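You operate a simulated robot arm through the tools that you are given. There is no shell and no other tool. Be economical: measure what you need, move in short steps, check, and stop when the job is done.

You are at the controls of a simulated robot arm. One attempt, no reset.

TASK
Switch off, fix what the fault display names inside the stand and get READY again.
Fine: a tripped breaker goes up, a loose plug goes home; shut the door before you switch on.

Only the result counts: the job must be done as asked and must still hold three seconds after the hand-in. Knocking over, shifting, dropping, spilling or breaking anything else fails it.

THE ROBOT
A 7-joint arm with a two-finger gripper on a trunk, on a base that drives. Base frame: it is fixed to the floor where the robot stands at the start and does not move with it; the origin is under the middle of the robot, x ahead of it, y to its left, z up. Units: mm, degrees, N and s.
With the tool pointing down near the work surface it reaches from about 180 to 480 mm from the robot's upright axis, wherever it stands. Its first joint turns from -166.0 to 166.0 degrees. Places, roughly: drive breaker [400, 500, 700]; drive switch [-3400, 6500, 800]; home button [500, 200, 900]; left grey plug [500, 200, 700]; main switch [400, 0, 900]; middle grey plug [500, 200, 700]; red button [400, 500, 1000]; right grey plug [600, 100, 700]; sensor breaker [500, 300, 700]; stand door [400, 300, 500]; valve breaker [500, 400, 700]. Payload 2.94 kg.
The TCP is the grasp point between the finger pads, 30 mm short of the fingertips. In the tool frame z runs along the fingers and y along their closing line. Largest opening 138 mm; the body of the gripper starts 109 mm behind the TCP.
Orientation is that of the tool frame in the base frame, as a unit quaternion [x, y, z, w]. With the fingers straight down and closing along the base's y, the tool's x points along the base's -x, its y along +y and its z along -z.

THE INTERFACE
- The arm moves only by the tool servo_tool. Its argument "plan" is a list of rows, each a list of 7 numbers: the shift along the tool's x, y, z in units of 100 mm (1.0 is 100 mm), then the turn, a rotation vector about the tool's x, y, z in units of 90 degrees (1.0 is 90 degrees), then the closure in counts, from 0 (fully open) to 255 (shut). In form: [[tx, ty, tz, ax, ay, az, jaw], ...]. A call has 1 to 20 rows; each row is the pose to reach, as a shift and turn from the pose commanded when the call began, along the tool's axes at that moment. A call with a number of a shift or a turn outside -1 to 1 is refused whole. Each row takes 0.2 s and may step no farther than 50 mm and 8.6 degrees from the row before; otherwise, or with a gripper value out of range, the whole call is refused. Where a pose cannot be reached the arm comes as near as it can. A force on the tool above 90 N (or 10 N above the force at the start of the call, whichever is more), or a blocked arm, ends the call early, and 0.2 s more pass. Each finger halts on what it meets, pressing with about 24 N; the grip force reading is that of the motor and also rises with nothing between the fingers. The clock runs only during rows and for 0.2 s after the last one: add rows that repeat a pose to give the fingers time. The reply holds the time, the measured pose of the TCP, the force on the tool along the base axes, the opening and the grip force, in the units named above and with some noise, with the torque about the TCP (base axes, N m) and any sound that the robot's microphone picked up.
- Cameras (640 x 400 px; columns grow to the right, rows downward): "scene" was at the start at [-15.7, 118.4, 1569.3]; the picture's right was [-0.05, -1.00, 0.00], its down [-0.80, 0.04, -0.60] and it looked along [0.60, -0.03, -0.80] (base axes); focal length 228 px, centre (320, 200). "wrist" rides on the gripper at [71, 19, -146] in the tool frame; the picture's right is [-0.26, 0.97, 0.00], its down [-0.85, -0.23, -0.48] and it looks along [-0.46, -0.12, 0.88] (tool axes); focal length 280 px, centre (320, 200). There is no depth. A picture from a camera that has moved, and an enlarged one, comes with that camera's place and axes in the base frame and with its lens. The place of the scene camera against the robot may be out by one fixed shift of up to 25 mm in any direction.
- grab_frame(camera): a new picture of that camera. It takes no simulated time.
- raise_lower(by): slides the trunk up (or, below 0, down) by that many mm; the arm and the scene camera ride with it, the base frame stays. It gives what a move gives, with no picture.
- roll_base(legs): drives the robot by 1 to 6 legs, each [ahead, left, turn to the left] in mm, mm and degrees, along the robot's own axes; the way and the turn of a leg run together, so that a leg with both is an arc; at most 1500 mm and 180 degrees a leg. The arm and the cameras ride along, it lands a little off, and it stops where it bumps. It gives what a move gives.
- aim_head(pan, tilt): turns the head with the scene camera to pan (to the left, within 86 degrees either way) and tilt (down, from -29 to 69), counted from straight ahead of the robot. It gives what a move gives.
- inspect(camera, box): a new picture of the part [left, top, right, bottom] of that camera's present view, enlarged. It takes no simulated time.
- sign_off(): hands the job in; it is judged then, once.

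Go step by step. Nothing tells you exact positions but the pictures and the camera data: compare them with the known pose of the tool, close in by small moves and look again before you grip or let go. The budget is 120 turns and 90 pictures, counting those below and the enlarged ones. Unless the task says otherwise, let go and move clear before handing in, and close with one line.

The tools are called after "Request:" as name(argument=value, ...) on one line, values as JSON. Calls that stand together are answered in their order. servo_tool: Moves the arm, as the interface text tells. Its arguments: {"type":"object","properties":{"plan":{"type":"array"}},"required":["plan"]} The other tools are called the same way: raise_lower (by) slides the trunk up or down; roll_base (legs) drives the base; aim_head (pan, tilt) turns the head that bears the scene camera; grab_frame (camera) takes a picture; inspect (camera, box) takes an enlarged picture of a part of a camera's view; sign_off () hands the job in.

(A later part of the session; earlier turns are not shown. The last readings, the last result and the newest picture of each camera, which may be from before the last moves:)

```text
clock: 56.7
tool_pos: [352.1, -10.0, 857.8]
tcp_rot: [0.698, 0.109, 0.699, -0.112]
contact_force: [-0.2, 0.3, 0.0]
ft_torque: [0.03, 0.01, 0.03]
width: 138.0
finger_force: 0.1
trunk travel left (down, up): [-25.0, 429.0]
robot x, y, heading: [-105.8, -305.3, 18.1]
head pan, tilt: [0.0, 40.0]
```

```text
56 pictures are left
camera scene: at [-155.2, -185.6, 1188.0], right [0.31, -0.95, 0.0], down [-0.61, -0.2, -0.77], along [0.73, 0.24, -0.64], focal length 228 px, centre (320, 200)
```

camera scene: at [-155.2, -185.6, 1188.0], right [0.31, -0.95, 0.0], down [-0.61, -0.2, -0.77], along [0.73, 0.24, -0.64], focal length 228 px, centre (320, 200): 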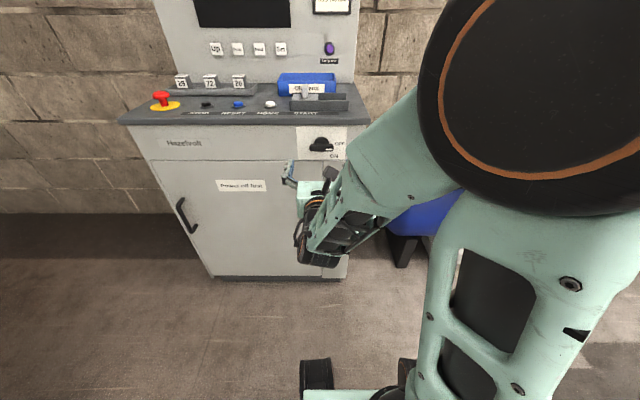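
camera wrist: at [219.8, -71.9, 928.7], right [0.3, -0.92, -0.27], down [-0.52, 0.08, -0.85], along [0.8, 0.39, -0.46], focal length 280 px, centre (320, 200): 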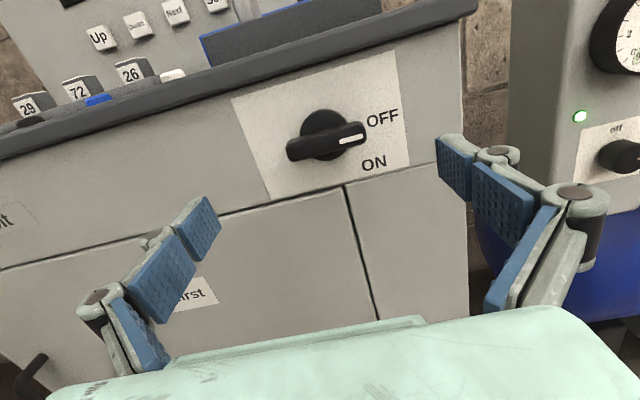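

Power is off (display dark). The door is about 560 mm wide, hinged on the right near v≈−130, with a vertical handle on the left around z≈587. I sidestep left by 500 mm and lower the hand.

Request:
roll_base(legs=[[-60, 0, 0], [0, 500, 0]])

Request:
servo_tool(plan=[[-0.15, 0, 0, 0, 0, 0, 0], [-0.3, 0, 0, 0, 0, 0, 0], [-0.45, 0, 0, 0, 0, 0, 0], [-0.6, 0, 0, 0, 0, 0, 0], [-0.75, 0, 0, 0, 0, 0, 0], [-0.9, 0, 0, 0, 0, 0, 0], [-1.0, 0, 0, 0, 0, 0, 0]])

Request:
servo_tool(plan=[[-0.15, 0, 0, 0, 0, 0, 0], [-0.3, 0, 0, 0, 0, 0, 0], [-0.45, 0, 0, 0, 0, 0, 0], [-0.6, 0, 0, 0, 0, 0, 0], [-0.75, 0, 0, 0, 0, 0, 0], [-0.9, 0, 0, 0, 0, 0, 0], [-1.0, 0, 0, 0, 0, 0, 0]])

Request:
grab_frame(camera="wrist")

Request:
grab_frame(camera="scene")

```text
clock: 62.2
tool_pos: [145.6, 446.1, 857.8]
tcp_rot: [0.698, 0.106, 0.7, -0.108]
contact_force: [-0.6, 1.0, -0.5]
ft_torque: [0.01, 0.03, -0.01]
width: 138.2
finger_force: 0.0
trunk travel left (down, up): [-25.0, 429.0]
robot x, y, heading: [-322.4, 155.2, 17.6]
head pan, tilt: [0.0, 40.0]
```

```text
clock: 63.8
tool_pos: [143.8, 443.4, 759.0]
tcp_rot: [0.698, 0.107, 0.7, -0.109]
contact_force: [0.0, -0.5, 1.1]
ft_torque: [-0.03, -0.02, 0.01]
width: 137.9
finger_force: 0.1
out of reach, approached as far as the arm can: row 2, 3, 4, 5
trunk travel left (down, up): [-25.0, 429.0]
robot x, y, heading: [-317.7, 153.9, 17.7]
head pan, tilt: [0.0, 40.0]
```

```text
clock: 65.4
tool_pos: [146.2, 446.0, 658.2]
tcp_rot: [0.697, 0.105, 0.701, -0.108]
contact_force: [0.4, 0.7, 0.1]
ft_torque: [0.01, 0.02, -0.01]
width: 138.0
finger_force: 0.1
trunk travel left (down, up): [-25.0, 429.0]
robot x, y, heading: [-317.6, 154.8, 17.6]
head pan, tilt: [0.0, 40.0]
```

```text
55 pictures are left
camera wrist: at [12.5, 384.5, 728.4], right [0.29, -0.92, -0.26], down [-0.52, 0.08, -0.85], along [0.8, 0.38, -0.46], focal length 280 px, centre (320, 200)
```

wrist: 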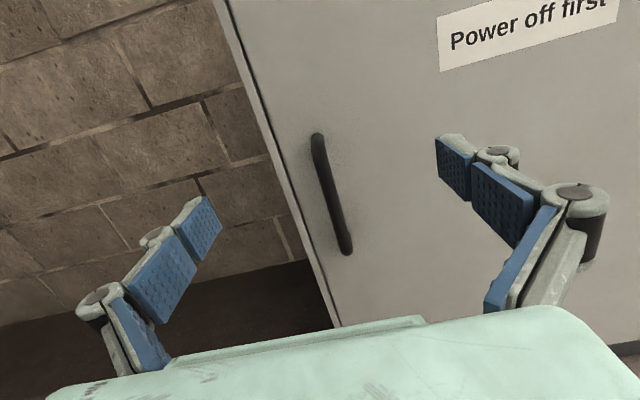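

```text
54 pictures are left
camera scene: at [-364.1, 273.3, 1188.0], right [0.3, -0.95, 0.0], down [-0.61, -0.2, -0.77], along [0.73, 0.23, -0.64], focal length 228 px, centre (320, 200)
```

scene: 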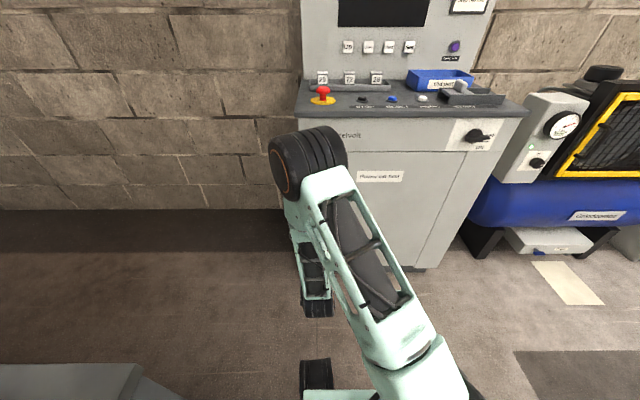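

The handle is a vertical bar right ahead (z ≈ 485–645, v ≈ 386). I lower 70 mm, shift left 7 mm, and advance 100 mm with fingers at ~70 mm.

Request:
servo_tool(plan=[[-0.2, -0.02, 0.1, 0, 0, 0, 120], [-0.4, -0.04, 0.3, 0, 0, 0, 120], [-0.55, -0.06, 0.5, 0, 0, 0, 120], [-0.7, -0.07, 0.7, 0, 0, 0, 120], [-0.7, -0.07, 0.9, 0, 0, 0, 120], [-0.7, -0.07, 1.0, 0, 0, 0, 120], [-0.7, -0.07, 1.0, 0, 0, 0, 120]])

Request:
grab_frame(camera="wrist")

```text
clock: 67.0
tool_pos: [238.9, 483.2, 587.8]
tcp_rot: [0.698, 0.107, 0.7, -0.109]
contact_force: [0.5, -0.5, -0.2]
ft_torque: [0.0, -0.02, 0.02]
width: 72.7
finger_force: 0.1
trunk travel left (down, up): [-25.0, 429.0]
robot x, y, heading: [-318.0, 157.0, 17.9]
head pan, tilt: [0.0, 40.0]
```

```text
53 pictures are left
camera wrist: at [106.5, 422.1, 658.4], right [0.29, -0.92, -0.26], down [-0.52, 0.08, -0.85], along [0.8, 0.38, -0.46], focal length 280 px, centre (320, 200)
```

wrist: 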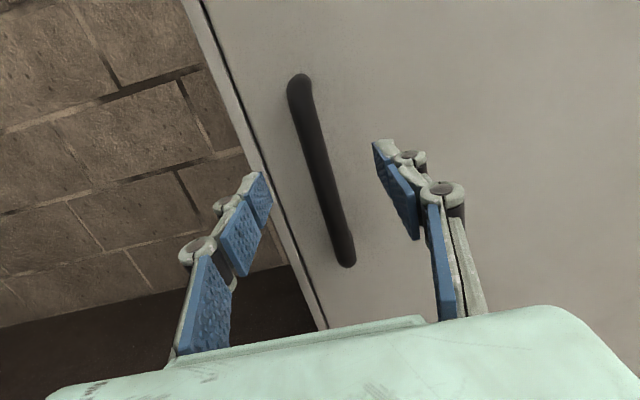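

Centred on the handle. I advance 46 mm and close.

Request:
servo_tool(plan=[[0, 0, 0.12, 0, 0, 0, 120], [0, 0, 0.24, 0, 0, 0, 120], [0, 0, 0.36, 0, 0, 0, 120], [0, 0, 0.46, 0, 0, 0, 120], [0, 0, 0.46, 0, 0, 0, 120]])

Request:
servo_tool(plan=[[0, 0, 0, 0, 0, 0, 180], [0, 0, 0, 0, 0, 0, 255], [0, 0, 0, 0, 0, 0, 255], [0, 0, 0, 0, 0, 0, 255], [0, 0, 0, 0, 0, 0, 255], [0, 0, 0, 0, 0, 0, 255]])

Request:
grab_frame(camera="wrist")

```text
clock: 68.2
tool_pos: [282.8, 496.7, 588.1]
tcp_rot: [0.698, 0.106, 0.7, -0.107]
contact_force: [-0.4, -0.7, 0.1]
ft_torque: [0.01, 0.0, 0.01]
width: 72.8
finger_force: 0.1
trunk travel left (down, up): [-25.0, 429.0]
robot x, y, heading: [-319.1, 159.5, 17.7]
head pan, tilt: [0.0, 40.0]
```

```text
clock: 69.6
tool_pos: [281.9, 496.3, 589.4]
tcp_rot: [0.698, 0.107, 0.7, -0.108]
contact_force: [0.2, 0.9, 0.8]
ft_torque: [-0.28, 0.16, 0.02]
width: 13.5
finger_force: 39.0
trunk travel left (down, up): [-25.0, 429.0]
robot x, y, heading: [-316.8, 159.3, 17.8]
head pan, tilt: [0.0, 40.0]
```

```text
52 pictures are left
camera wrist: at [149.3, 435.2, 658.9], right [0.29, -0.92, -0.26], down [-0.52, 0.08, -0.85], along [0.8, 0.38, -0.46], focal length 280 px, centre (320, 200)
```

wrist: 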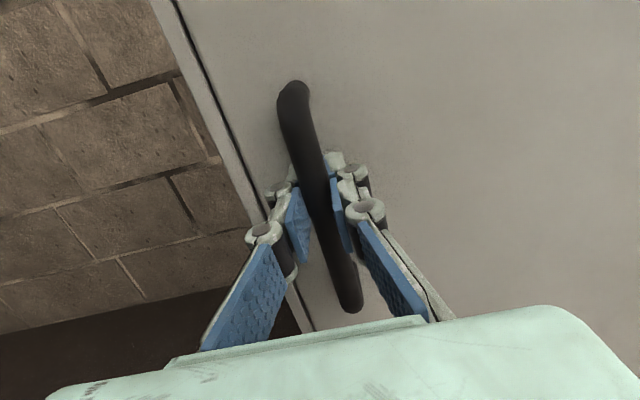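

Gripped the handle (13.5 mm rod). I pull the door open along its arc about 8° first.

Request:
servo_tool(plan=[[0, 0, -0.09, 0.011, 0, 0, 255], [0, 0.01, -0.18, 0.022, 0, 0, 255], [0, 0.02, -0.27, 0.033, 0, 0, 255], [0, 0.04, -0.36, 0.044, 0, 0, 255], [0, 0.05, -0.45, 0.055, 0, 0, 255], [0, 0.06, -0.54, 0.067, 0, 0, 255], [0, 0.08, -0.63, 0.078, 0, 0, 255], [0, 0.095, -0.715, 0.089, 0, 0, 255]])

Request:
grab_frame(camera="wrist")

```text
clock: 71.4
tool_pos: [216.5, 466.0, 588.4]
tcp_rot: [0.69, 0.154, 0.69, -0.155]
contact_force: [3.1, -5.1, -5.2]
ft_torque: [-0.37, 0.49, 0.07]
width: 14.0
finger_force: 38.6
trunk travel left (down, up): [-25.0, 429.0]
robot x, y, heading: [-317.7, 159.7, 17.5]
head pan, tilt: [0.0, 40.0]
```

```text
51 pictures are left
camera wrist: at [94.7, 386.7, 659.2], right [0.41, -0.87, -0.26], down [-0.53, 0.01, -0.85], along [0.74, 0.49, -0.46], focal length 280 px, centre (320, 200)
```

wrist: 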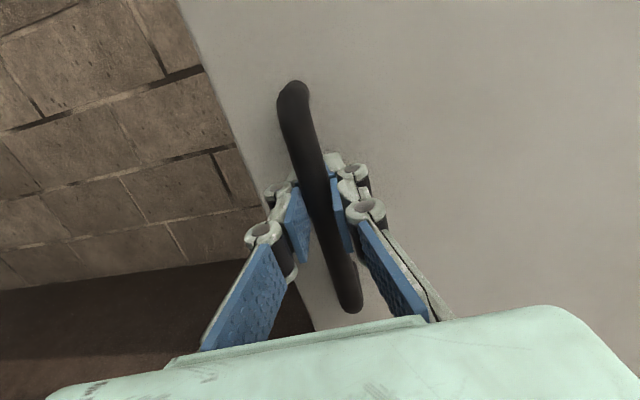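

The door opens freely with the tool. I now swing it further by driving the base on an arc about the hinge (35°), gripper held.

Request:
roll_base(legs=[[-116, -217, 17.5]])

Request:
grab_frame(camera="wrist")

Request:
grab_frame(camera="scene")

```text
clock: 73.8
tool_pos: [94.9, 369.4, 588.6]
tcp_rot: [0.659, 0.254, 0.661, -0.254]
contact_force: [29.6, -25.8, -11.3]
ft_torque: [0.09, 0.03, 0.45]
width: 14.2
finger_force: 37.9
trunk travel left (down, up): [-25.0, 429.0]
robot x, y, heading: [-329.1, -84.6, 35.3]
head pan, tilt: [0.0, 40.0]
```

```text
50 pictures are left
camera wrist: at [0.4, 257.8, 659.3], right [0.65, -0.72, -0.26], down [-0.51, -0.15, -0.85], along [0.57, 0.68, -0.46], focal length 280 px, centre (320, 200)
```

wrist: 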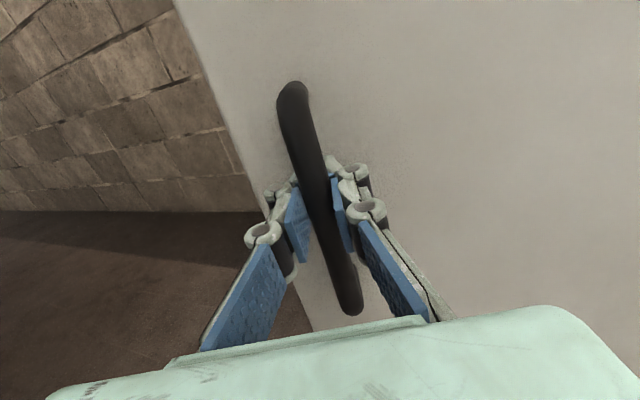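

```text
49 pictures are left
camera scene: at [-409.2, 16.4, 1188.1], right [0.58, -0.82, 0.0], down [-0.53, -0.37, -0.77], along [0.62, 0.44, -0.64], focal length 228 px, centre (320, 200)
```

scene: 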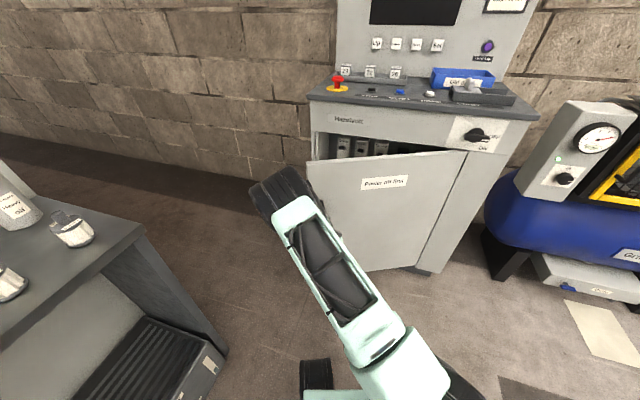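

The door follows; it's at about 25°. I relieve the small sideways strain and swing another 25°.

Request:
servo_tool(plan=[[0, 0.04, 0, 0, 0, 0, 255], [0, 0.04, 0, 0, 0, 0, 255]])

Request:
roll_base(legs=[[-167, -310, 25]])

Request:
grab_frame(camera="scene")

```text
clock: 74.5
tool_pos: [93.6, 368.6, 589.5]
tcp_rot: [0.659, 0.256, 0.66, -0.256]
contact_force: [-10.9, 8.7, -3.0]
ft_torque: [-0.32, 0.7, -0.17]
width: 14.4
finger_force: 37.5
trunk travel left (down, up): [-25.0, 429.0]
robot x, y, heading: [-330.0, -82.6, 35.2]
head pan, tilt: [0.0, 40.0]
```

```text
clock: 77.8
tool_pos: [-18.4, 174.3, 587.0]
tcp_rot: [0.588, 0.391, 0.589, -0.392]
contact_force: [-37.5, 11.3, 6.3]
ft_torque: [-0.27, 0.03, -0.41]
width: 14.3
finger_force: 37.7
trunk travel left (down, up): [-25.0, 429.0]
robot x, y, heading: [-216.1, -408.3, 59.6]
head pan, tilt: [0.0, 40.0]
```

```text
48 pictures are left
camera scene: at [-339.1, -352.4, 1187.8], right [0.86, -0.51, 0.0], down [-0.33, -0.55, -0.77], along [0.39, 0.66, -0.64], focal length 228 px, centre (320, 200)
```

scene: 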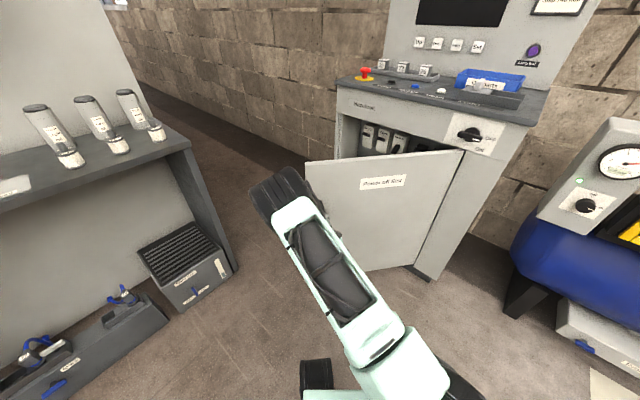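

Door at about 50°, all clear. I relieve strain and continue another 25°.

Request:
servo_tool(plan=[[0, -0.035, 0, 0, 0, 0, 255], [0, -0.035, 0, 0, 0, 0, 255]])

Request:
roll_base(legs=[[-167, -310, 25]])

Request:
grab_frame(camera="scene")

```text
clock: 78.3
tool_pos: [-17.1, 174.6, 588.5]
tcp_rot: [0.59, 0.388, 0.59, -0.39]
contact_force: [11.1, -3.4, 0.2]
ft_torque: [0.29, -0.36, 0.16]
width: 14.2
finger_force: 37.9
trunk travel left (down, up): [-25.0, 429.0]
robot x, y, heading: [-215.0, -414.0, 59.4]
head pan, tilt: [0.0, 40.0]
```

```text
clock: 81.7
tool_pos: [-36.9, -51.5, 589.9]
tcp_rot: [-0.495, -0.505, -0.495, 0.505]
contact_force: [41.1, 7.5, -8.8]
ft_torque: [0.12, 0.08, 0.53]
width: 14.4
finger_force: 37.3
trunk travel left (down, up): [-25.0, 429.0]
robot x, y, heading: [29.2, -668.1, 84.5]
head pan, tilt: [0.0, 40.0]
```

```text
47 pictures are left
camera scene: at [-112.8, -661.0, 1188.2], right [1.0, -0.1, 0.0], down [-0.06, -0.64, -0.77], along [0.07, 0.76, -0.64], focal length 228 px, centre (320, 200)
```

scene: 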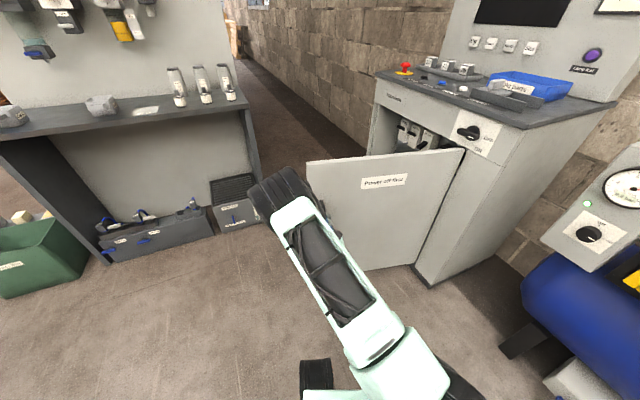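

Door at about 75°. One more 16° swing, checking clearances to the compressor (its front is at about u≈550, I stay near u≈−20).

Request:
servo_tool(plan=[[0, 0.03, 0, 0, 0, 0, 255], [0, 0.03, 0, 0, 0, 0, 255]])

Request:
roll_base(legs=[[-108, -200, 16]])

Request:
grab_frame(camera="scene")

Request:
grab_frame(camera="wrist")

```text
clock: 82.3
tool_pos: [-37.0, -51.7, 589.1]
tcp_rot: [0.493, 0.507, 0.494, -0.506]
contact_force: [-9.6, -0.9, -1.8]
ft_torque: [-0.85, 0.14, -0.13]
width: 13.9
finger_force: 37.0
trunk travel left (down, up): [-25.0, 429.0]
robot x, y, heading: [26.2, -669.3, 84.3]
head pan, tilt: [0.0, 40.0]
```

```text
clock: 84.7
tool_pos: [4.6, -190.6, 590.0]
tcp_rot: [0.418, 0.57, 0.421, -0.569]
contact_force: [4.8, 3.0, -6.0]
ft_torque: [-0.26, 0.15, -0.01]
width: 14.4
finger_force: 38.0
trunk travel left (down, up): [-25.0, 429.0]
robot x, y, heading: [236.3, -761.2, 100.7]
head pan, tilt: [0.0, 40.0]
```

```text
46 pictures are left
camera scene: at [91.3, -798.1, 1188.0], right [0.98, 0.19, 0.0], down [0.12, -0.63, -0.77], along [-0.14, 0.75, -0.64], focal length 228 px, centre (320, 200)
```

scene: 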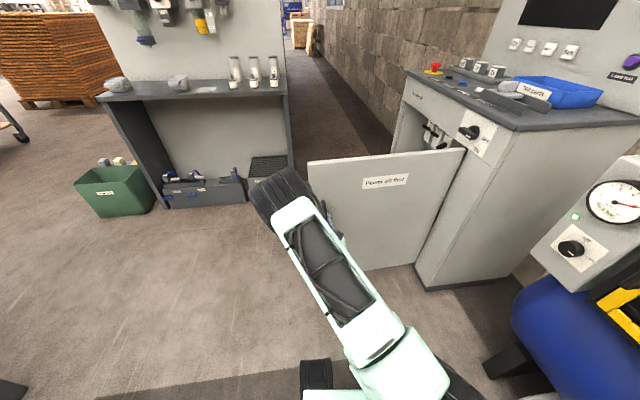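

```text
45 pictures are left
camera wrist: at [66.2, -323.3, 659.5], right [0.92, 0.29, -0.26], down [-0.08, -0.52, -0.85], along [-0.38, 0.8, -0.46], focal length 280 px, centre (320, 200)
```

wrist: 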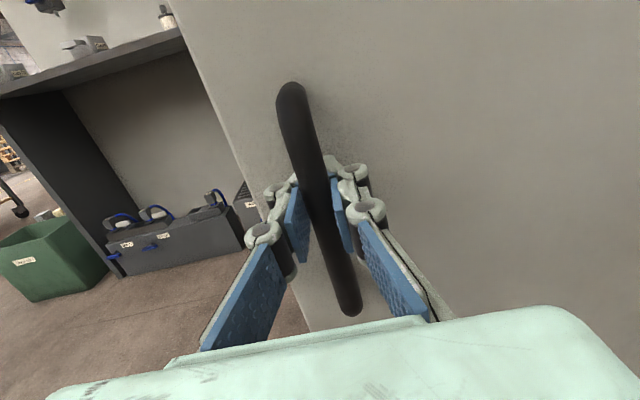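

The door stands at about 91°. I release the handle, retract, and back away left of the robot (away from the stand) to go around the open door.

Request:
servo_tool(plan=[[0, 0, 0, 0, 0, 0, 120], [0, 0, 0, 0, 0, 0, 120], [0, 0, 0, 0, 0, 0, 120], [0, 0, -0.2, 0, 0, 0, 120], [0, 0, -0.5, 0, 0, 0, 120], [0, 0, -0.8, 0, 0, 0, 120], [0, 0, -1.0, 0, 0, 0, 120]])

Request:
roll_base(legs=[[-50, 0, 0], [0, 600, 0]])

Request:
grab_frame(camera="scene")

```text
clock: 86.3
tool_pos: [31.8, -286.2, 589.6]
tcp_rot: [0.417, 0.57, 0.421, -0.569]
contact_force: [-0.4, 0.8, -1.0]
ft_torque: [0.01, -0.01, 0.02]
width: 73.0
finger_force: 0.1
trunk travel left (down, up): [-25.0, 429.0]
robot x, y, heading: [231.7, -762.8, 100.8]
head pan, tilt: [0.0, 40.0]
```

```text
clock: 92.6
tool_pos: [-552.5, -445.3, 588.8]
tcp_rot: [0.42, 0.568, 0.422, -0.568]
contact_force: [0.5, 1.0, 0.1]
ft_torque: [0.0, 0.01, 0.0]
width: 73.0
finger_force: 0.1
trunk travel left (down, up): [-25.0, 429.0]
robot x, y, heading: [-351.8, -924.8, 100.5]
head pan, tilt: [0.0, 40.0]
```

```text
44 pictures are left
camera scene: at [-496.6, -958.8, 1188.0], right [0.98, 0.18, 0.0], down [0.12, -0.63, -0.77], along [-0.14, 0.75, -0.64], focal length 228 px, centre (320, 200)
```

scene: 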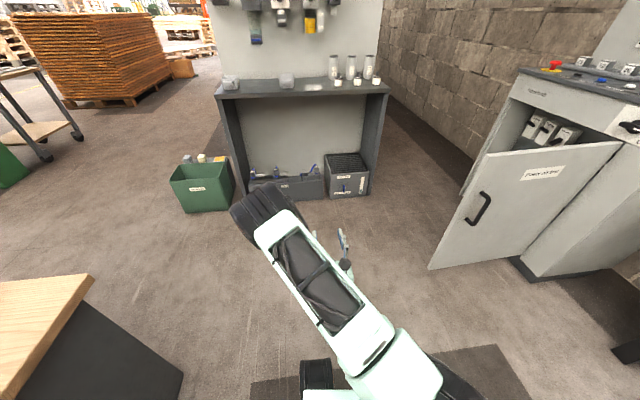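

The path is clear. I turn right to face the stand, back up a bit, and sidestep left past the open door's edge.

Request:
roll_base(legs=[[0, 0, -82.5], [-140, 0, 0], [0, 700, 0]])

Request:
grab_frame(camera="scene")

```text
clock: 103.6
tool_pos: [-275.6, -35.8, 589.2]
tcp_rot: [0.688, 0.162, 0.689, -0.16]
contact_force: [0.4, -0.3, -0.4]
ft_torque: [0.0, -0.01, 0.04]
width: 73.0
finger_force: 0.2
trunk travel left (down, up): [-25.0, 429.0]
robot x, y, heading: [-718.0, -311.8, 19.7]
head pan, tilt: [0.0, 40.0]
```

```text
43 pictures are left
camera scene: at [-768.1, -194.2, 1188.0], right [0.34, -0.94, 0.0], down [-0.6, -0.22, -0.77], along [0.72, 0.26, -0.64], focal length 228 px, centre (320, 200)
```

scene: 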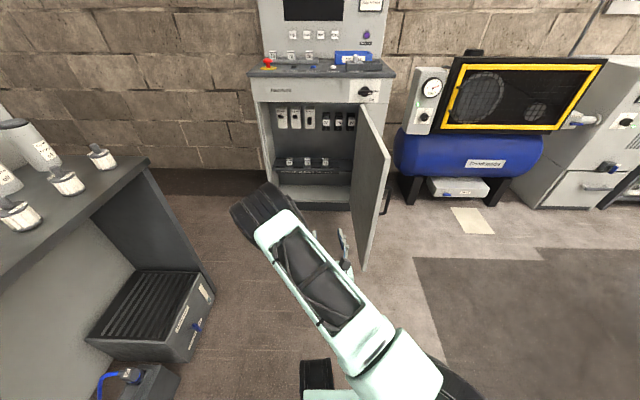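

I can see inside the cabinet. Zooming in on its contents.

Request:
inspect(camera="scene", box=[250, 85, 390, 215])

Request:
roll_base(legs=[[0, 280, -1.7]])

Request:
inspect(camera="scene", box=[200, 60, 520, 260])

```text
3.08 times, centred on (320, 150) of scene
camera zoom: at [-768.1, -194.2, 1188.0], right [0.34, -0.94, 0.0], down [-0.6, -0.22, -0.77], along [0.72, 0.26, -0.64], focal length 703 px, centre (320, 354)
```

zoom: 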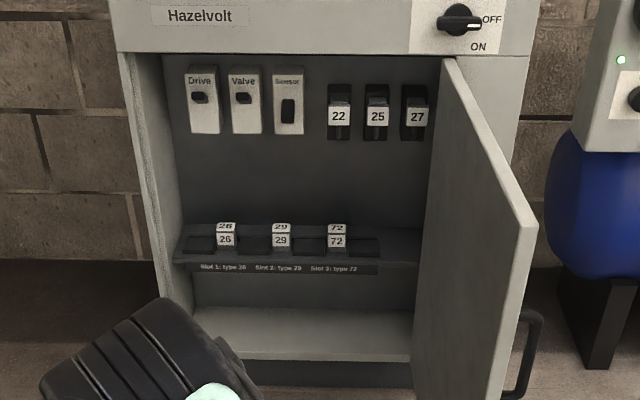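

```text
clock: 106.6
tool_pos: [-356.6, 211.3, 589.2]
tcp_rot: [0.691, 0.15, 0.692, -0.148]
contact_force: [-0.6, 0.3, 0.5]
ft_torque: [-0.02, 0.01, -0.03]
width: 73.1
finger_force: 0.0
trunk travel left (down, up): [-25.0, 429.0]
robot x, y, heading: [-808.6, -48.3, 18.3]
head pan, tilt: [0.0, 40.0]
```

```text
2.00 times, centred on (360, 160) of scene
camera zoom: at [-853.7, 68.8, 1188.0], right [0.31, -0.95, 0.0], down [-0.61, -0.2, -0.77], along [0.73, 0.24, -0.64], focal length 457 px, centre (240, 280)
```

zoom: 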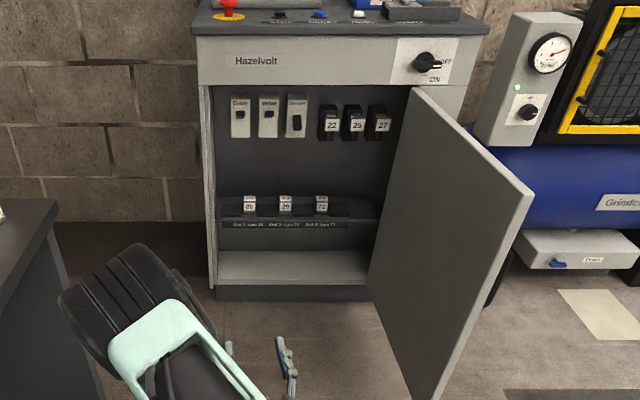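

Inside: Drive and Valve breakers are up, the Sensor breaker's lever is down (tripped), at about [496, 331, 680]. I shift the hand right and up in free space, then drive forward.

Request:
servo_tool(plan=[[0.12, 0.14, 0, 0, 0, 0, 120], [0.25, 0.28, 0, 0, 0, 0, 120], [0.37, 0.42, 0, 0, 0, 0, 160], [0.5, 0.57, 0, 0, 0, 0, 200], [0.62, 0.71, 0, 0, 0, 0, 255], [0.75, 0.85, 0, 0, 0, 0, 255], [0.87, 0.99, 0, 0, 0, 0, 255]])

Request:
servo_tool(plan=[[0, 0.14, 0, 0, 0, 0, 255], [0, 0.28, 0, 0, 0, 0, 255], [0, 0.42, 0, 0, 0, 0, 255], [0, 0.57, 0, 0, 0, 0, 255], [0, 0.71, 0, 0, 0, 0, 255], [0, 0.8, 0, 0, 0, 0, 255]])

Request:
roll_base(legs=[[350, 30, 0]])

Request:
grab_frame(camera="scene")

Request:
grab_frame(camera="wrist")

```text
clock: 108.2
tool_pos: [-305.1, 127.9, 668.4]
tcp_rot: [0.69, 0.153, 0.692, -0.15]
contact_force: [-0.5, 0.2, -0.7]
ft_torque: [-0.02, 0.0, 0.02]
width: 0.3
finger_force: 24.1
out of reach, approached as far as the arm can: row 5, 6, 7
trunk travel left (down, up): [-25.0, 429.0]
robot x, y, heading: [-809.3, -48.8, 18.0]
head pan, tilt: [0.0, 40.0]
```

```text
clock: 109.6
tool_pos: [-272.0, 52.9, 669.7]
tcp_rot: [0.69, 0.153, 0.692, -0.149]
contact_force: [0.8, 0.8, -0.3]
ft_torque: [0.02, -0.01, -0.01]
width: 0.3
finger_force: 23.8
trunk travel left (down, up): [-25.0, 429.0]
robot x, y, heading: [-807.4, -49.2, 17.9]
head pan, tilt: [0.0, 40.0]
```

```text
clock: 111.9
tool_pos: [53.7, 192.7, 669.6]
tcp_rot: [0.69, 0.153, 0.691, -0.15]
contact_force: [-0.2, -0.8, 1.3]
ft_torque: [0.0, -0.01, 0.01]
width: 0.0
finger_force: 23.6
trunk travel left (down, up): [-25.0, 429.0]
robot x, y, heading: [-484.8, 90.1, 18.3]
head pan, tilt: [0.0, 40.0]
```

```text
40 pictures are left
camera scene: at [-527.2, 207.0, 1188.0], right [0.31, -0.95, 0.0], down [-0.61, -0.2, -0.77], along [0.73, 0.24, -0.64], focal length 228 px, centre (320, 200)
```

scene: 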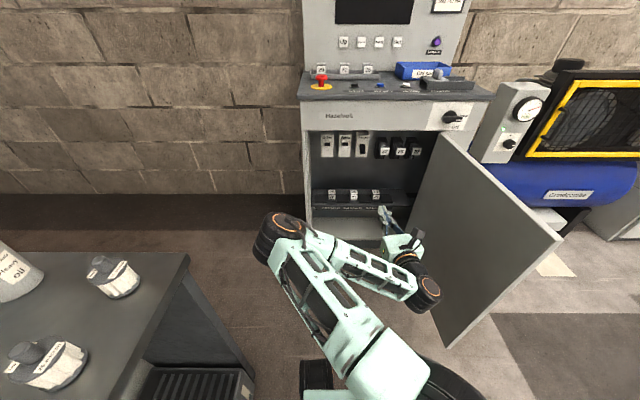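

```text
39 pictures are left
camera wrist: at [-69.6, 115.3, 740.2], right [0.4, -0.88, -0.26], down [-0.53, 0.01, -0.85], along [0.75, 0.48, -0.46], focal length 280 px, centre (320, 200)
```

wrist: 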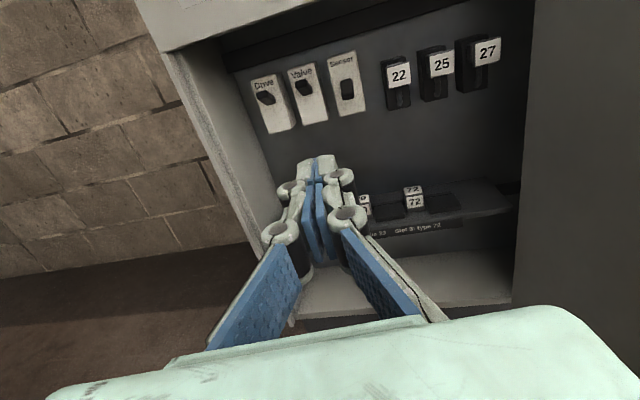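

I straighten the 7° yaw of the tool and drive 300 mm forward for a close look at the sensor breaker.

Request:
servo_tool(plan=[[0, 0, 0, -0.04, 0, 0, 255], [0, 0, 0, -0.08, 0, 0, 255]])

Request:
roll_base(legs=[[300, 0, 0]])

Request:
grab_frame(camera="wrist")

Request:
grab_frame(camera="scene")

```text
clock: 112.5
tool_pos: [54.1, 192.6, 670.1]
tcp_rot: [0.698, 0.108, 0.7, -0.105]
contact_force: [0.7, 0.0, -0.5]
ft_torque: [-0.04, 0.03, 0.03]
width: 0.3
finger_force: 23.7
trunk travel left (down, up): [-25.0, 429.0]
robot x, y, heading: [-480.9, 90.2, 17.9]
head pan, tilt: [0.0, 40.0]
```

```text
clock: 114.5
tool_pos: [342.3, 283.3, 668.6]
tcp_rot: [0.698, 0.107, 0.7, -0.105]
contact_force: [0.1, 0.1, 0.4]
ft_torque: [0.0, 0.04, -0.03]
width: 0.0
finger_force: 24.3
trunk travel left (down, up): [-25.0, 429.0]
robot x, y, heading: [-192.3, 183.0, 18.2]
head pan, tilt: [0.0, 40.0]
```

```text
38 pictures are left
camera wrist: at [208.9, 223.4, 740.4], right [0.29, -0.92, -0.26], down [-0.52, 0.08, -0.85], along [0.8, 0.38, -0.46], focal length 280 px, centre (320, 200)
```

wrist: 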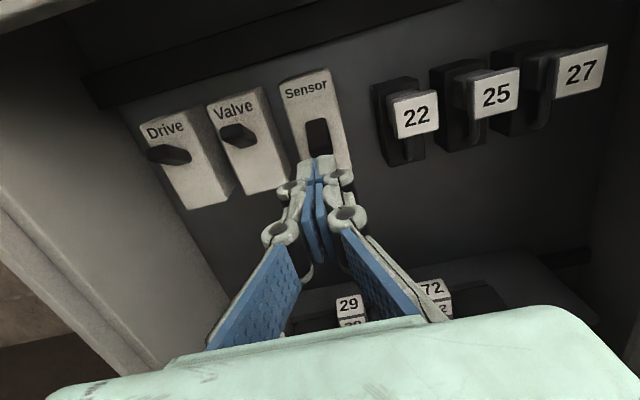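

```text
37 pictures are left
camera scene: at [-239.5, 300.7, 1188.0], right [0.31, -0.95, 0.0], down [-0.61, -0.2, -0.77], along [0.73, 0.24, -0.64], focal length 228 px, centre (320, 200)
```

scene: 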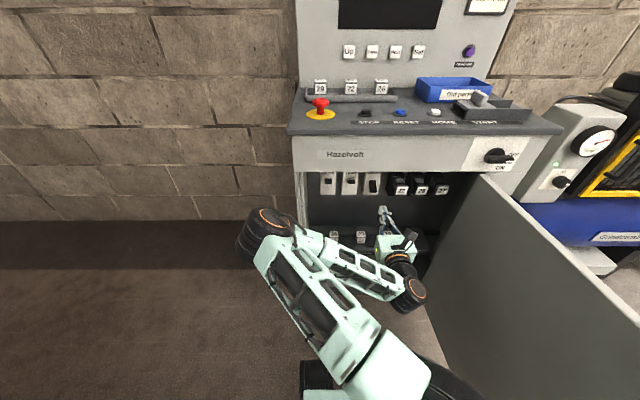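

Request:
inspect(camera="wrist", box=[220, 50, 420, 220])

Request:
inspect(camera="scene", box=[310, 160, 460, 250])

```text
2.35 times, centred on (320, 135) of wrist
camera zoom: at [208.9, 223.4, 740.4], right [0.29, -0.92, -0.26], down [-0.52, 0.08, -0.85], along [0.8, 0.38, -0.46], focal length 660 px, centre (320, 353)
```

zoom: 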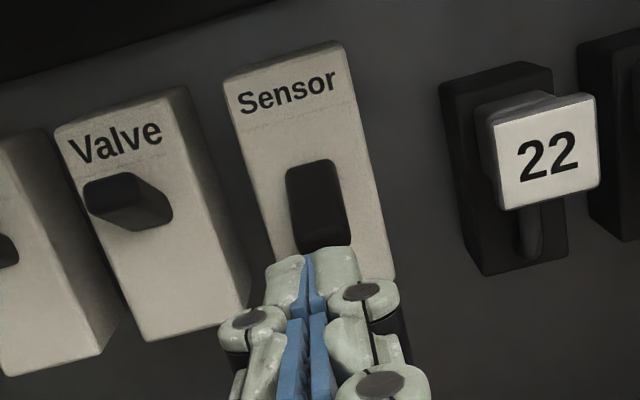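

```text
4.27 times, centred on (385, 205) of scene
camera zoom: at [-239.5, 300.7, 1188.0], right [0.31, -0.95, 0.0], down [-0.61, -0.2, -0.77], along [0.73, 0.24, -0.64], focal length 975 px, centre (43, 179)
```

zoom: 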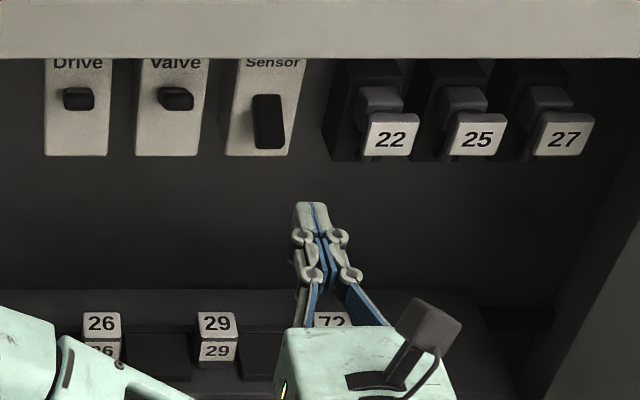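

The sensor lever hangs down at about z 655, 5 mm left of the gripper axis. I drop to z≈608 (below the lever) and advance 100 mm with closed fingers, then look.

Request:
servo_tool(plan=[[-0.2, -0.02, 0, 0, 0, 0, 255], [-0.4, -0.04, 0, 0, 0, 0, 255], [-0.6, -0.045, 0.1, 0, 0, 0, 255], [-0.6, -0.045, 0.3, 0, 0, 0, 255], [-0.6, -0.045, 0.5, 0, 0, 0, 255], [-0.6, -0.045, 0.7, 0, 0, 0, 255], [-0.6, -0.045, 0.85, 0, 0, 0, 255], [-0.6, -0.045, 1.0, 0, 0, 0, 255]])

Request:
grab_frame(camera="wrist")

Request:
inspect(camera="scene", box=[310, 160, 460, 250])

```text
clock: 116.3
tool_pos: [438.1, 317.6, 610.5]
tcp_rot: [0.698, 0.108, 0.7, -0.105]
contact_force: [0.6, -0.1, 0.3]
ft_torque: [0.0, 0.0, 0.02]
width: 0.3
finger_force: 24.6
trunk travel left (down, up): [-25.0, 429.0]
robot x, y, heading: [-191.9, 186.3, 17.9]
head pan, tilt: [0.0, 40.0]
```

```text
34 pictures are left
camera wrist: at [304.3, 257.4, 681.4], right [0.29, -0.92, -0.26], down [-0.52, 0.08, -0.85], along [0.8, 0.38, -0.46], focal length 280 px, centre (320, 200)
```

wrist: 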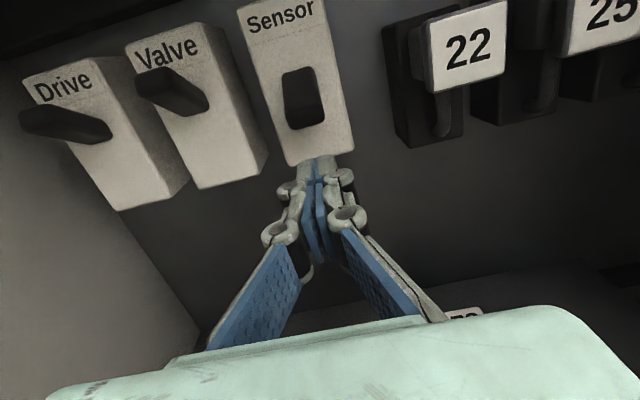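

```text
4.27 times, centred on (385, 205) of scene
camera zoom: at [-239.5, 300.7, 1188.0], right [0.31, -0.95, 0.0], down [-0.61, -0.2, -0.77], along [0.73, 0.24, -0.64], focal length 975 px, centre (43, 179)
```

zoom: 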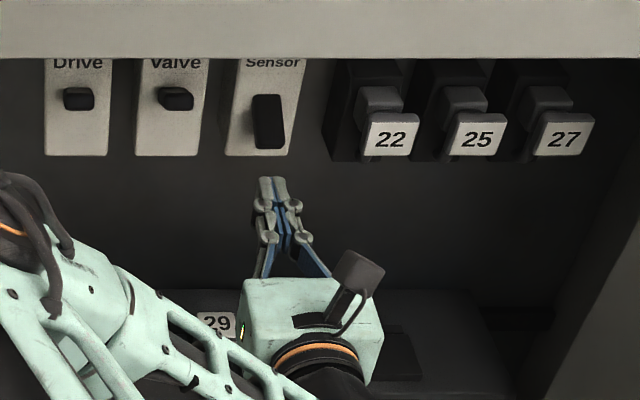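

I'm 11 mm under the lever's lower end. I advance carefully until I near the breaker's face.

Request:
servo_tool(plan=[[0, -0.02, 0.05, 0, 0, 0, 255], [0, -0.03, 0.1, 0, 0, 0, 255], [0, -0.03, 0.15, 0, 0, 0, 255], [0, -0.03, 0.2, 0, 0, 0, 255]])

Request:
inspect(camera="wrist", box=[220, 30, 420, 200])

```text
clock: 117.3
tool_pos: [455.8, 326.0, 609.3]
tcp_rot: [0.699, 0.107, 0.7, -0.105]
contact_force: [0.1, 0.0, -0.3]
ft_torque: [0.02, -0.01, 0.02]
width: 0.0
finger_force: 23.9
trunk travel left (down, up): [-25.0, 429.0]
robot x, y, heading: [-191.7, 182.5, 17.8]
head pan, tilt: [0.0, 40.0]
```

```text
2.35 times, centred on (320, 115) of wrist
camera zoom: at [321.3, 266.5, 680.7], right [0.29, -0.92, -0.26], down [-0.52, 0.08, -0.85], along [0.8, 0.38, -0.46], focal length 660 px, centre (320, 400)
```

zoom: 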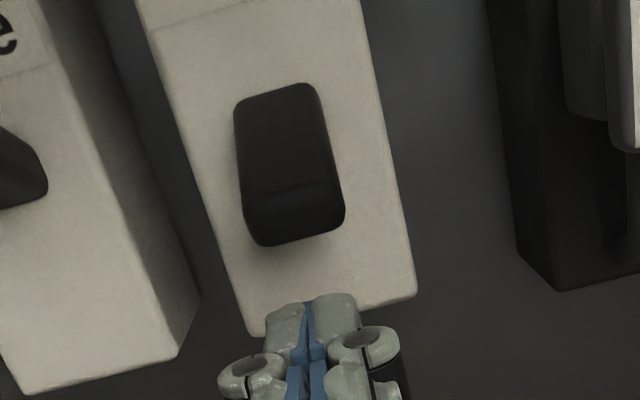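

Request:
servo_tool(plan=[[0, -0.03, 0.04, 0, 0, 0, 255], [0, -0.04, 0.08, 0, 0, 0, 255], [0, -0.04, 0.12, 0, 0, 0, 255]])

Request:
inspect(camera="wrist", box=[220, 30, 420, 200])

```text
clock: 118.2
tool_pos: [465.0, 333.3, 610.8]
tcp_rot: [0.699, 0.107, 0.7, -0.105]
contact_force: [0.5, -0.4, -0.2]
ft_torque: [-0.01, 0.0, -0.02]
width: 0.2
finger_force: 23.8
trunk travel left (down, up): [-25.0, 429.0]
robot x, y, heading: [-191.1, 180.7, 17.9]
head pan, tilt: [0.0, 40.0]
```

```text
2.35 times, centred on (320, 115) of wrist
camera zoom: at [331.4, 273.5, 680.7], right [0.29, -0.92, -0.26], down [-0.52, 0.08, -0.85], along [0.8, 0.38, -0.46], focal length 660 px, centre (320, 400)
```

zoom: 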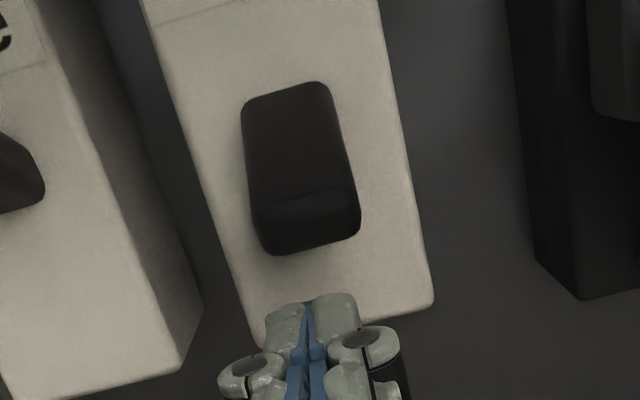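

Request:
servo_tool(plan=[[0, 0, 0.04, 0, 0, 0, 255], [0, 0, 0.08, 0, 0, 0, 255], [0, 0, 0.12, 0, 0, 0, 255]])

Request:
inspect(camera="wrist", box=[220, 30, 420, 200])

```text
clock: 119.0
tool_pos: [476.1, 337.9, 609.9]
tcp_rot: [0.699, 0.107, 0.7, -0.105]
contact_force: [0.4, 0.8, -0.3]
ft_torque: [-0.02, -0.03, 0.02]
width: 0.1
finger_force: 23.7
trunk travel left (down, up): [-25.0, 429.0]
robot x, y, heading: [-193.8, 180.2, 17.9]
head pan, tilt: [0.0, 40.0]
```

```text
2.35 times, centred on (320, 115) of wrist
camera zoom: at [343.2, 276.8, 680.5], right [0.29, -0.92, -0.26], down [-0.52, 0.08, -0.85], along [0.8, 0.38, -0.46], focal length 660 px, centre (320, 400)
```

zoom: 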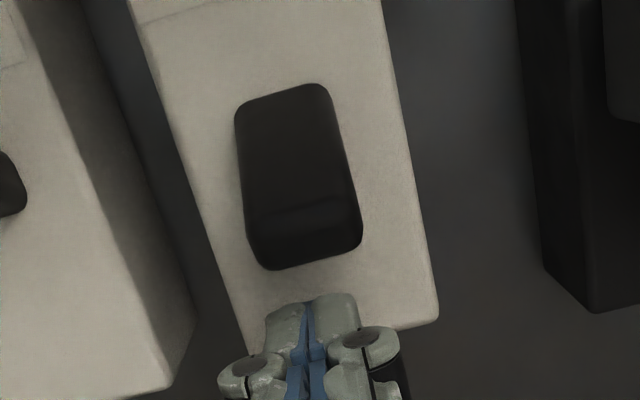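

Request:
servo_tool(plan=[[0, 0, 0.04, 0, 0, 0, 255], [0, 0, 0.08, 0, 0, 0, 255], [0, 0, 0.12, 0, 0, 0, 255]])

Request:
inspect(camera="wrist", box=[220, 30, 420, 200])

```text
clock: 119.8
tool_pos: [486.4, 340.4, 610.4]
tcp_rot: [0.698, 0.107, 0.7, -0.103]
contact_force: [-5.3, -0.8, -0.2]
ft_torque: [0.02, -0.01, 0.05]
width: 0.0
finger_force: 23.8
trunk travel left (down, up): [-25.0, 429.0]
robot x, y, heading: [-193.2, 182.0, 18.0]
head pan, tilt: [0.0, 40.0]
```

```text
2.35 times, centred on (320, 115) of wrist
camera zoom: at [354.2, 280.4, 680.7], right [0.29, -0.92, -0.26], down [-0.52, 0.08, -0.85], along [0.8, 0.38, -0.46], focal length 660 px, centre (320, 400)
```

zoom: 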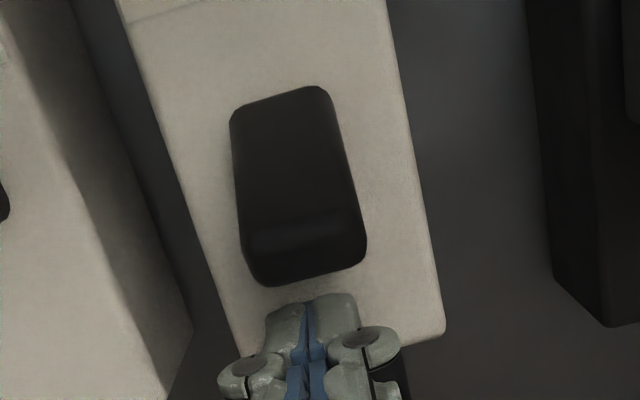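

Light contact with the breaker's face just under the lever. I back off 2 mm and push up.

Request:
servo_tool(plan=[[0, 0, -0.03, 0, 0, 0, 255], [0.08, 0, -0.03, 0, 0, 0, 255], [0.16, 0, -0.03, 0, 0, 0, 255], [0.24, 0, -0.03, 0, 0, 0, 255], [0.32, 0, -0.03, 0, 0, 0, 255], [0.4, 0, -0.03, 0, 0, 0, 255]])

Request:
inspect(camera="wrist", box=[220, 30, 420, 200])

```text
clock: 121.2
tool_pos: [485.3, 341.0, 650.7]
tcp_rot: [0.698, 0.107, 0.7, -0.104]
contact_force: [-8.7, -2.3, -5.1]
ft_torque: [-0.21, 0.71, -0.08]
width: 6.2
finger_force: 28.7
trunk travel left (down, up): [-25.0, 429.0]
robot x, y, heading: [-190.7, 182.5, 18.1]
head pan, tilt: [0.0, 40.0]
```

```text
2.35 times, centred on (320, 115) of wrist
camera zoom: at [351.8, 279.9, 720.9], right [0.29, -0.92, -0.26], down [-0.52, 0.08, -0.85], along [0.8, 0.38, -0.46], focal length 660 px, centre (320, 400)
```

zoom: 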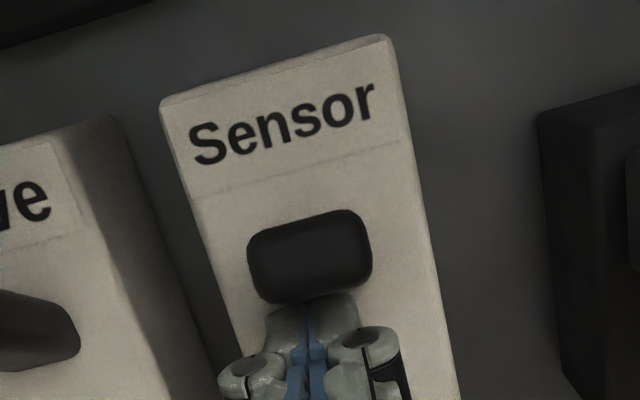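

The lever is rising. I push up another 25 mm.

Request:
servo_tool(plan=[[0.06, 0, -0.01, 0, 0, 0, 255], [0.12, 0, -0.02, 0, 0, 0, 255], [0.18, 0, -0.02, 0, 0, 0, 255], [0.25, 0, -0.02, 0, 0, 0, 255]])

Request:
inspect(camera="wrist", box=[120, 30, 420, 200])

```text
clock: 122.2
tool_pos: [482.0, 338.8, 654.4]
tcp_rot: [0.714, 0.107, 0.685, -0.102]
contact_force: [-6.7, -7.8, -57.9]
ft_torque: [-0.38, 1.4, -0.08]
width: 5.9
finger_force: 28.6
trunk travel left (down, up): [-25.0, 429.0]
robot x, y, heading: [-195.6, 179.6, 17.8]
head pan, tilt: [0.0, 40.0]
```

```text
2.13 times, centred on (270, 115) of wrist
camera zoom: at [352.5, 280.1, 730.5], right [0.27, -0.93, -0.26], down [-0.56, 0.07, -0.83], along [0.79, 0.37, -0.49], focal length 598 px, centre (427, 381)
```

zoom: 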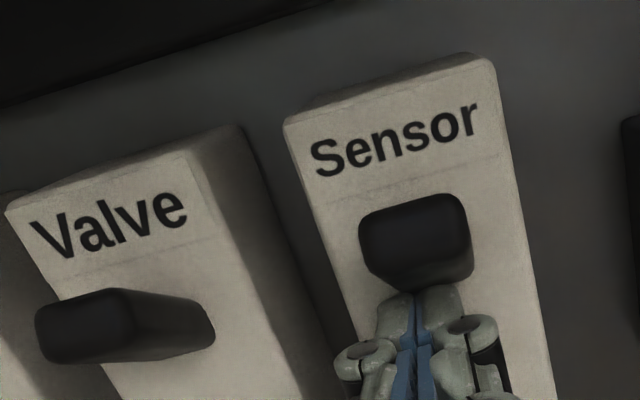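

The push is resisted at the fingertip near the lever's root (58 N). I ease down, retract 20 mm to push nearer the lever's tip.

Request:
servo_tool(plan=[[-0.1, 0, 0, 0, 0, 0, 255], [-0.2, 0, 0, 0, 0, 0, 255], [-0.2, 0, -0.1, 0, 0, 0, 255], [-0.2, 0, -0.2, 0, 0, 0, 255], [-0.2, 0, -0.2, 0, 0, 0, 255]])

Request:
inspect(camera="wrist", box=[120, 30, 420, 200])

Request:
inspect(camera="scene", box=[310, 160, 460, 250])

```text
clock: 123.3
tool_pos: [463.9, 333.5, 657.7]
tcp_rot: [0.697, 0.107, 0.701, -0.105]
contact_force: [0.9, -0.1, -0.6]
ft_torque: [-0.02, -0.03, -0.01]
width: 0.0
finger_force: 28.4
trunk travel left (down, up): [-25.0, 429.0]
robot x, y, heading: [-192.0, 183.6, 17.8]
head pan, tilt: [0.0, 40.0]
```

```text
2.13 times, centred on (270, 115) of wrist
camera zoom: at [330.6, 273.0, 726.6], right [0.29, -0.92, -0.26], down [-0.52, 0.08, -0.85], along [0.81, 0.38, -0.45], focal length 598 px, centre (427, 381)
```

zoom: 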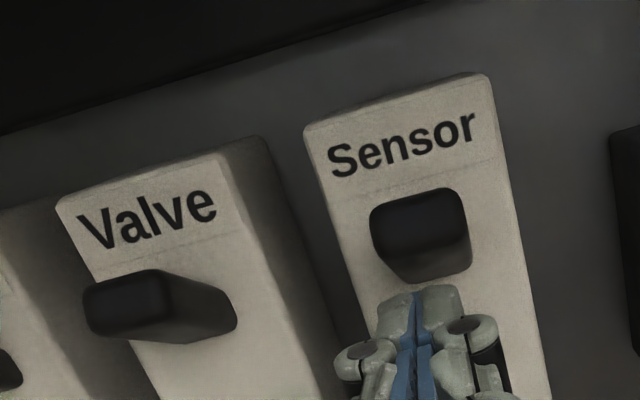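

```text
4.27 times, centred on (385, 205) of scene
camera zoom: at [-239.5, 300.7, 1188.1], right [0.31, -0.95, 0.0], down [-0.61, -0.2, -0.77], along [0.73, 0.24, -0.64], focal length 975 px, centre (43, 179)
```

zoom: 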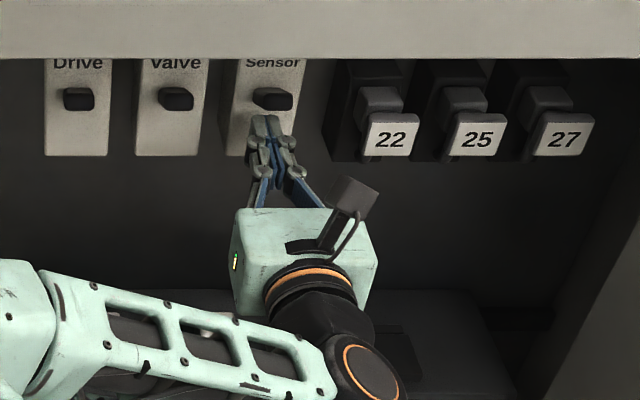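

The sensor lever now sits exactly like Drive and Valve – up. I retract the hand, raise it to z≈700 and drive back out past the door's edge.

Request:
servo_tool(plan=[[-0.05, 0, -0.1, 0, 0, 0, 255], [-0.05, 0, -0.3, 0, 0, 0, 255], [-0.05, 0, -0.5, 0, 0, 0, 255], [-0.05, 0, -0.7, 0, 0, 0, 255], [-0.05, 0, -0.9, 0, 0, 0, 255], [-0.05, 0, -1.0, 0, 0, 0, 255]])

Request:
inspect(camera="wrist", box=[60, 0, 620, 250])

Request:
roll_base(legs=[[-620, 0, 0]])

Request:
grab_frame(camera="scene")

```text
clock: 124.8
tool_pos: [367.0, 302.1, 649.2]
tcp_rot: [0.698, 0.108, 0.7, -0.106]
contact_force: [-0.9, -0.3, -0.3]
ft_torque: [0.04, 0.03, 0.03]
width: 0.0
finger_force: 28.3
trunk travel left (down, up): [-25.0, 429.0]
robot x, y, heading: [-192.6, 181.3, 18.1]
head pan, tilt: [0.0, 40.0]
```

```text
1.14 times, centred on (340, 125) of wrist
camera zoom: at [234.1, 243.8, 720.6], right [0.29, -0.92, -0.26], down [-0.52, 0.08, -0.85], along [0.8, 0.38, -0.46], focal length 320 px, centre (297, 286)
```

zoom: 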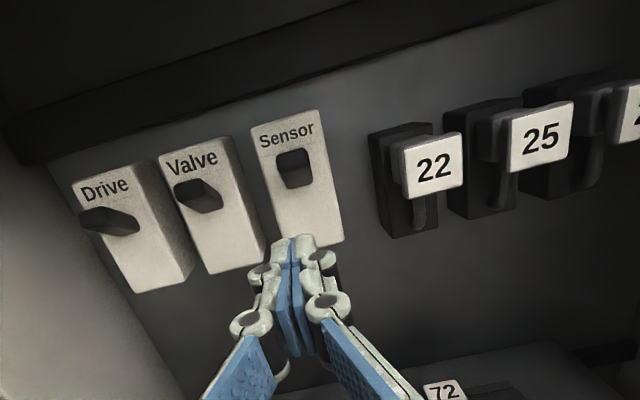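

```text
clock: 128.2
tool_pos: [-207.1, 117.3, 651.0]
tcp_rot: [0.699, 0.106, 0.7, -0.104]
contact_force: [-0.3, 0.7, -1.3]
ft_torque: [0.01, -0.01, 0.02]
width: 0.0
finger_force: 28.2
trunk travel left (down, up): [-25.0, 429.0]
robot x, y, heading: [-769.4, -0.1, 18.0]
head pan, tilt: [0.0, 40.0]
```

```text
23 pictures are left
camera scene: at [-814.5, 115.4, 1188.0], right [0.31, -0.95, 0.0], down [-0.61, -0.2, -0.77], along [0.73, 0.23, -0.64], focal length 228 px, centre (320, 200)
```

scene: 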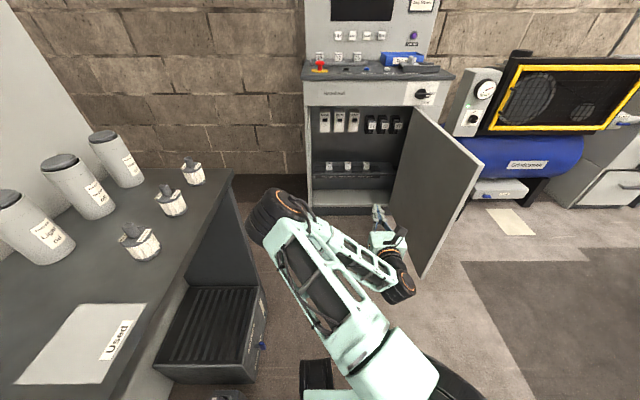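

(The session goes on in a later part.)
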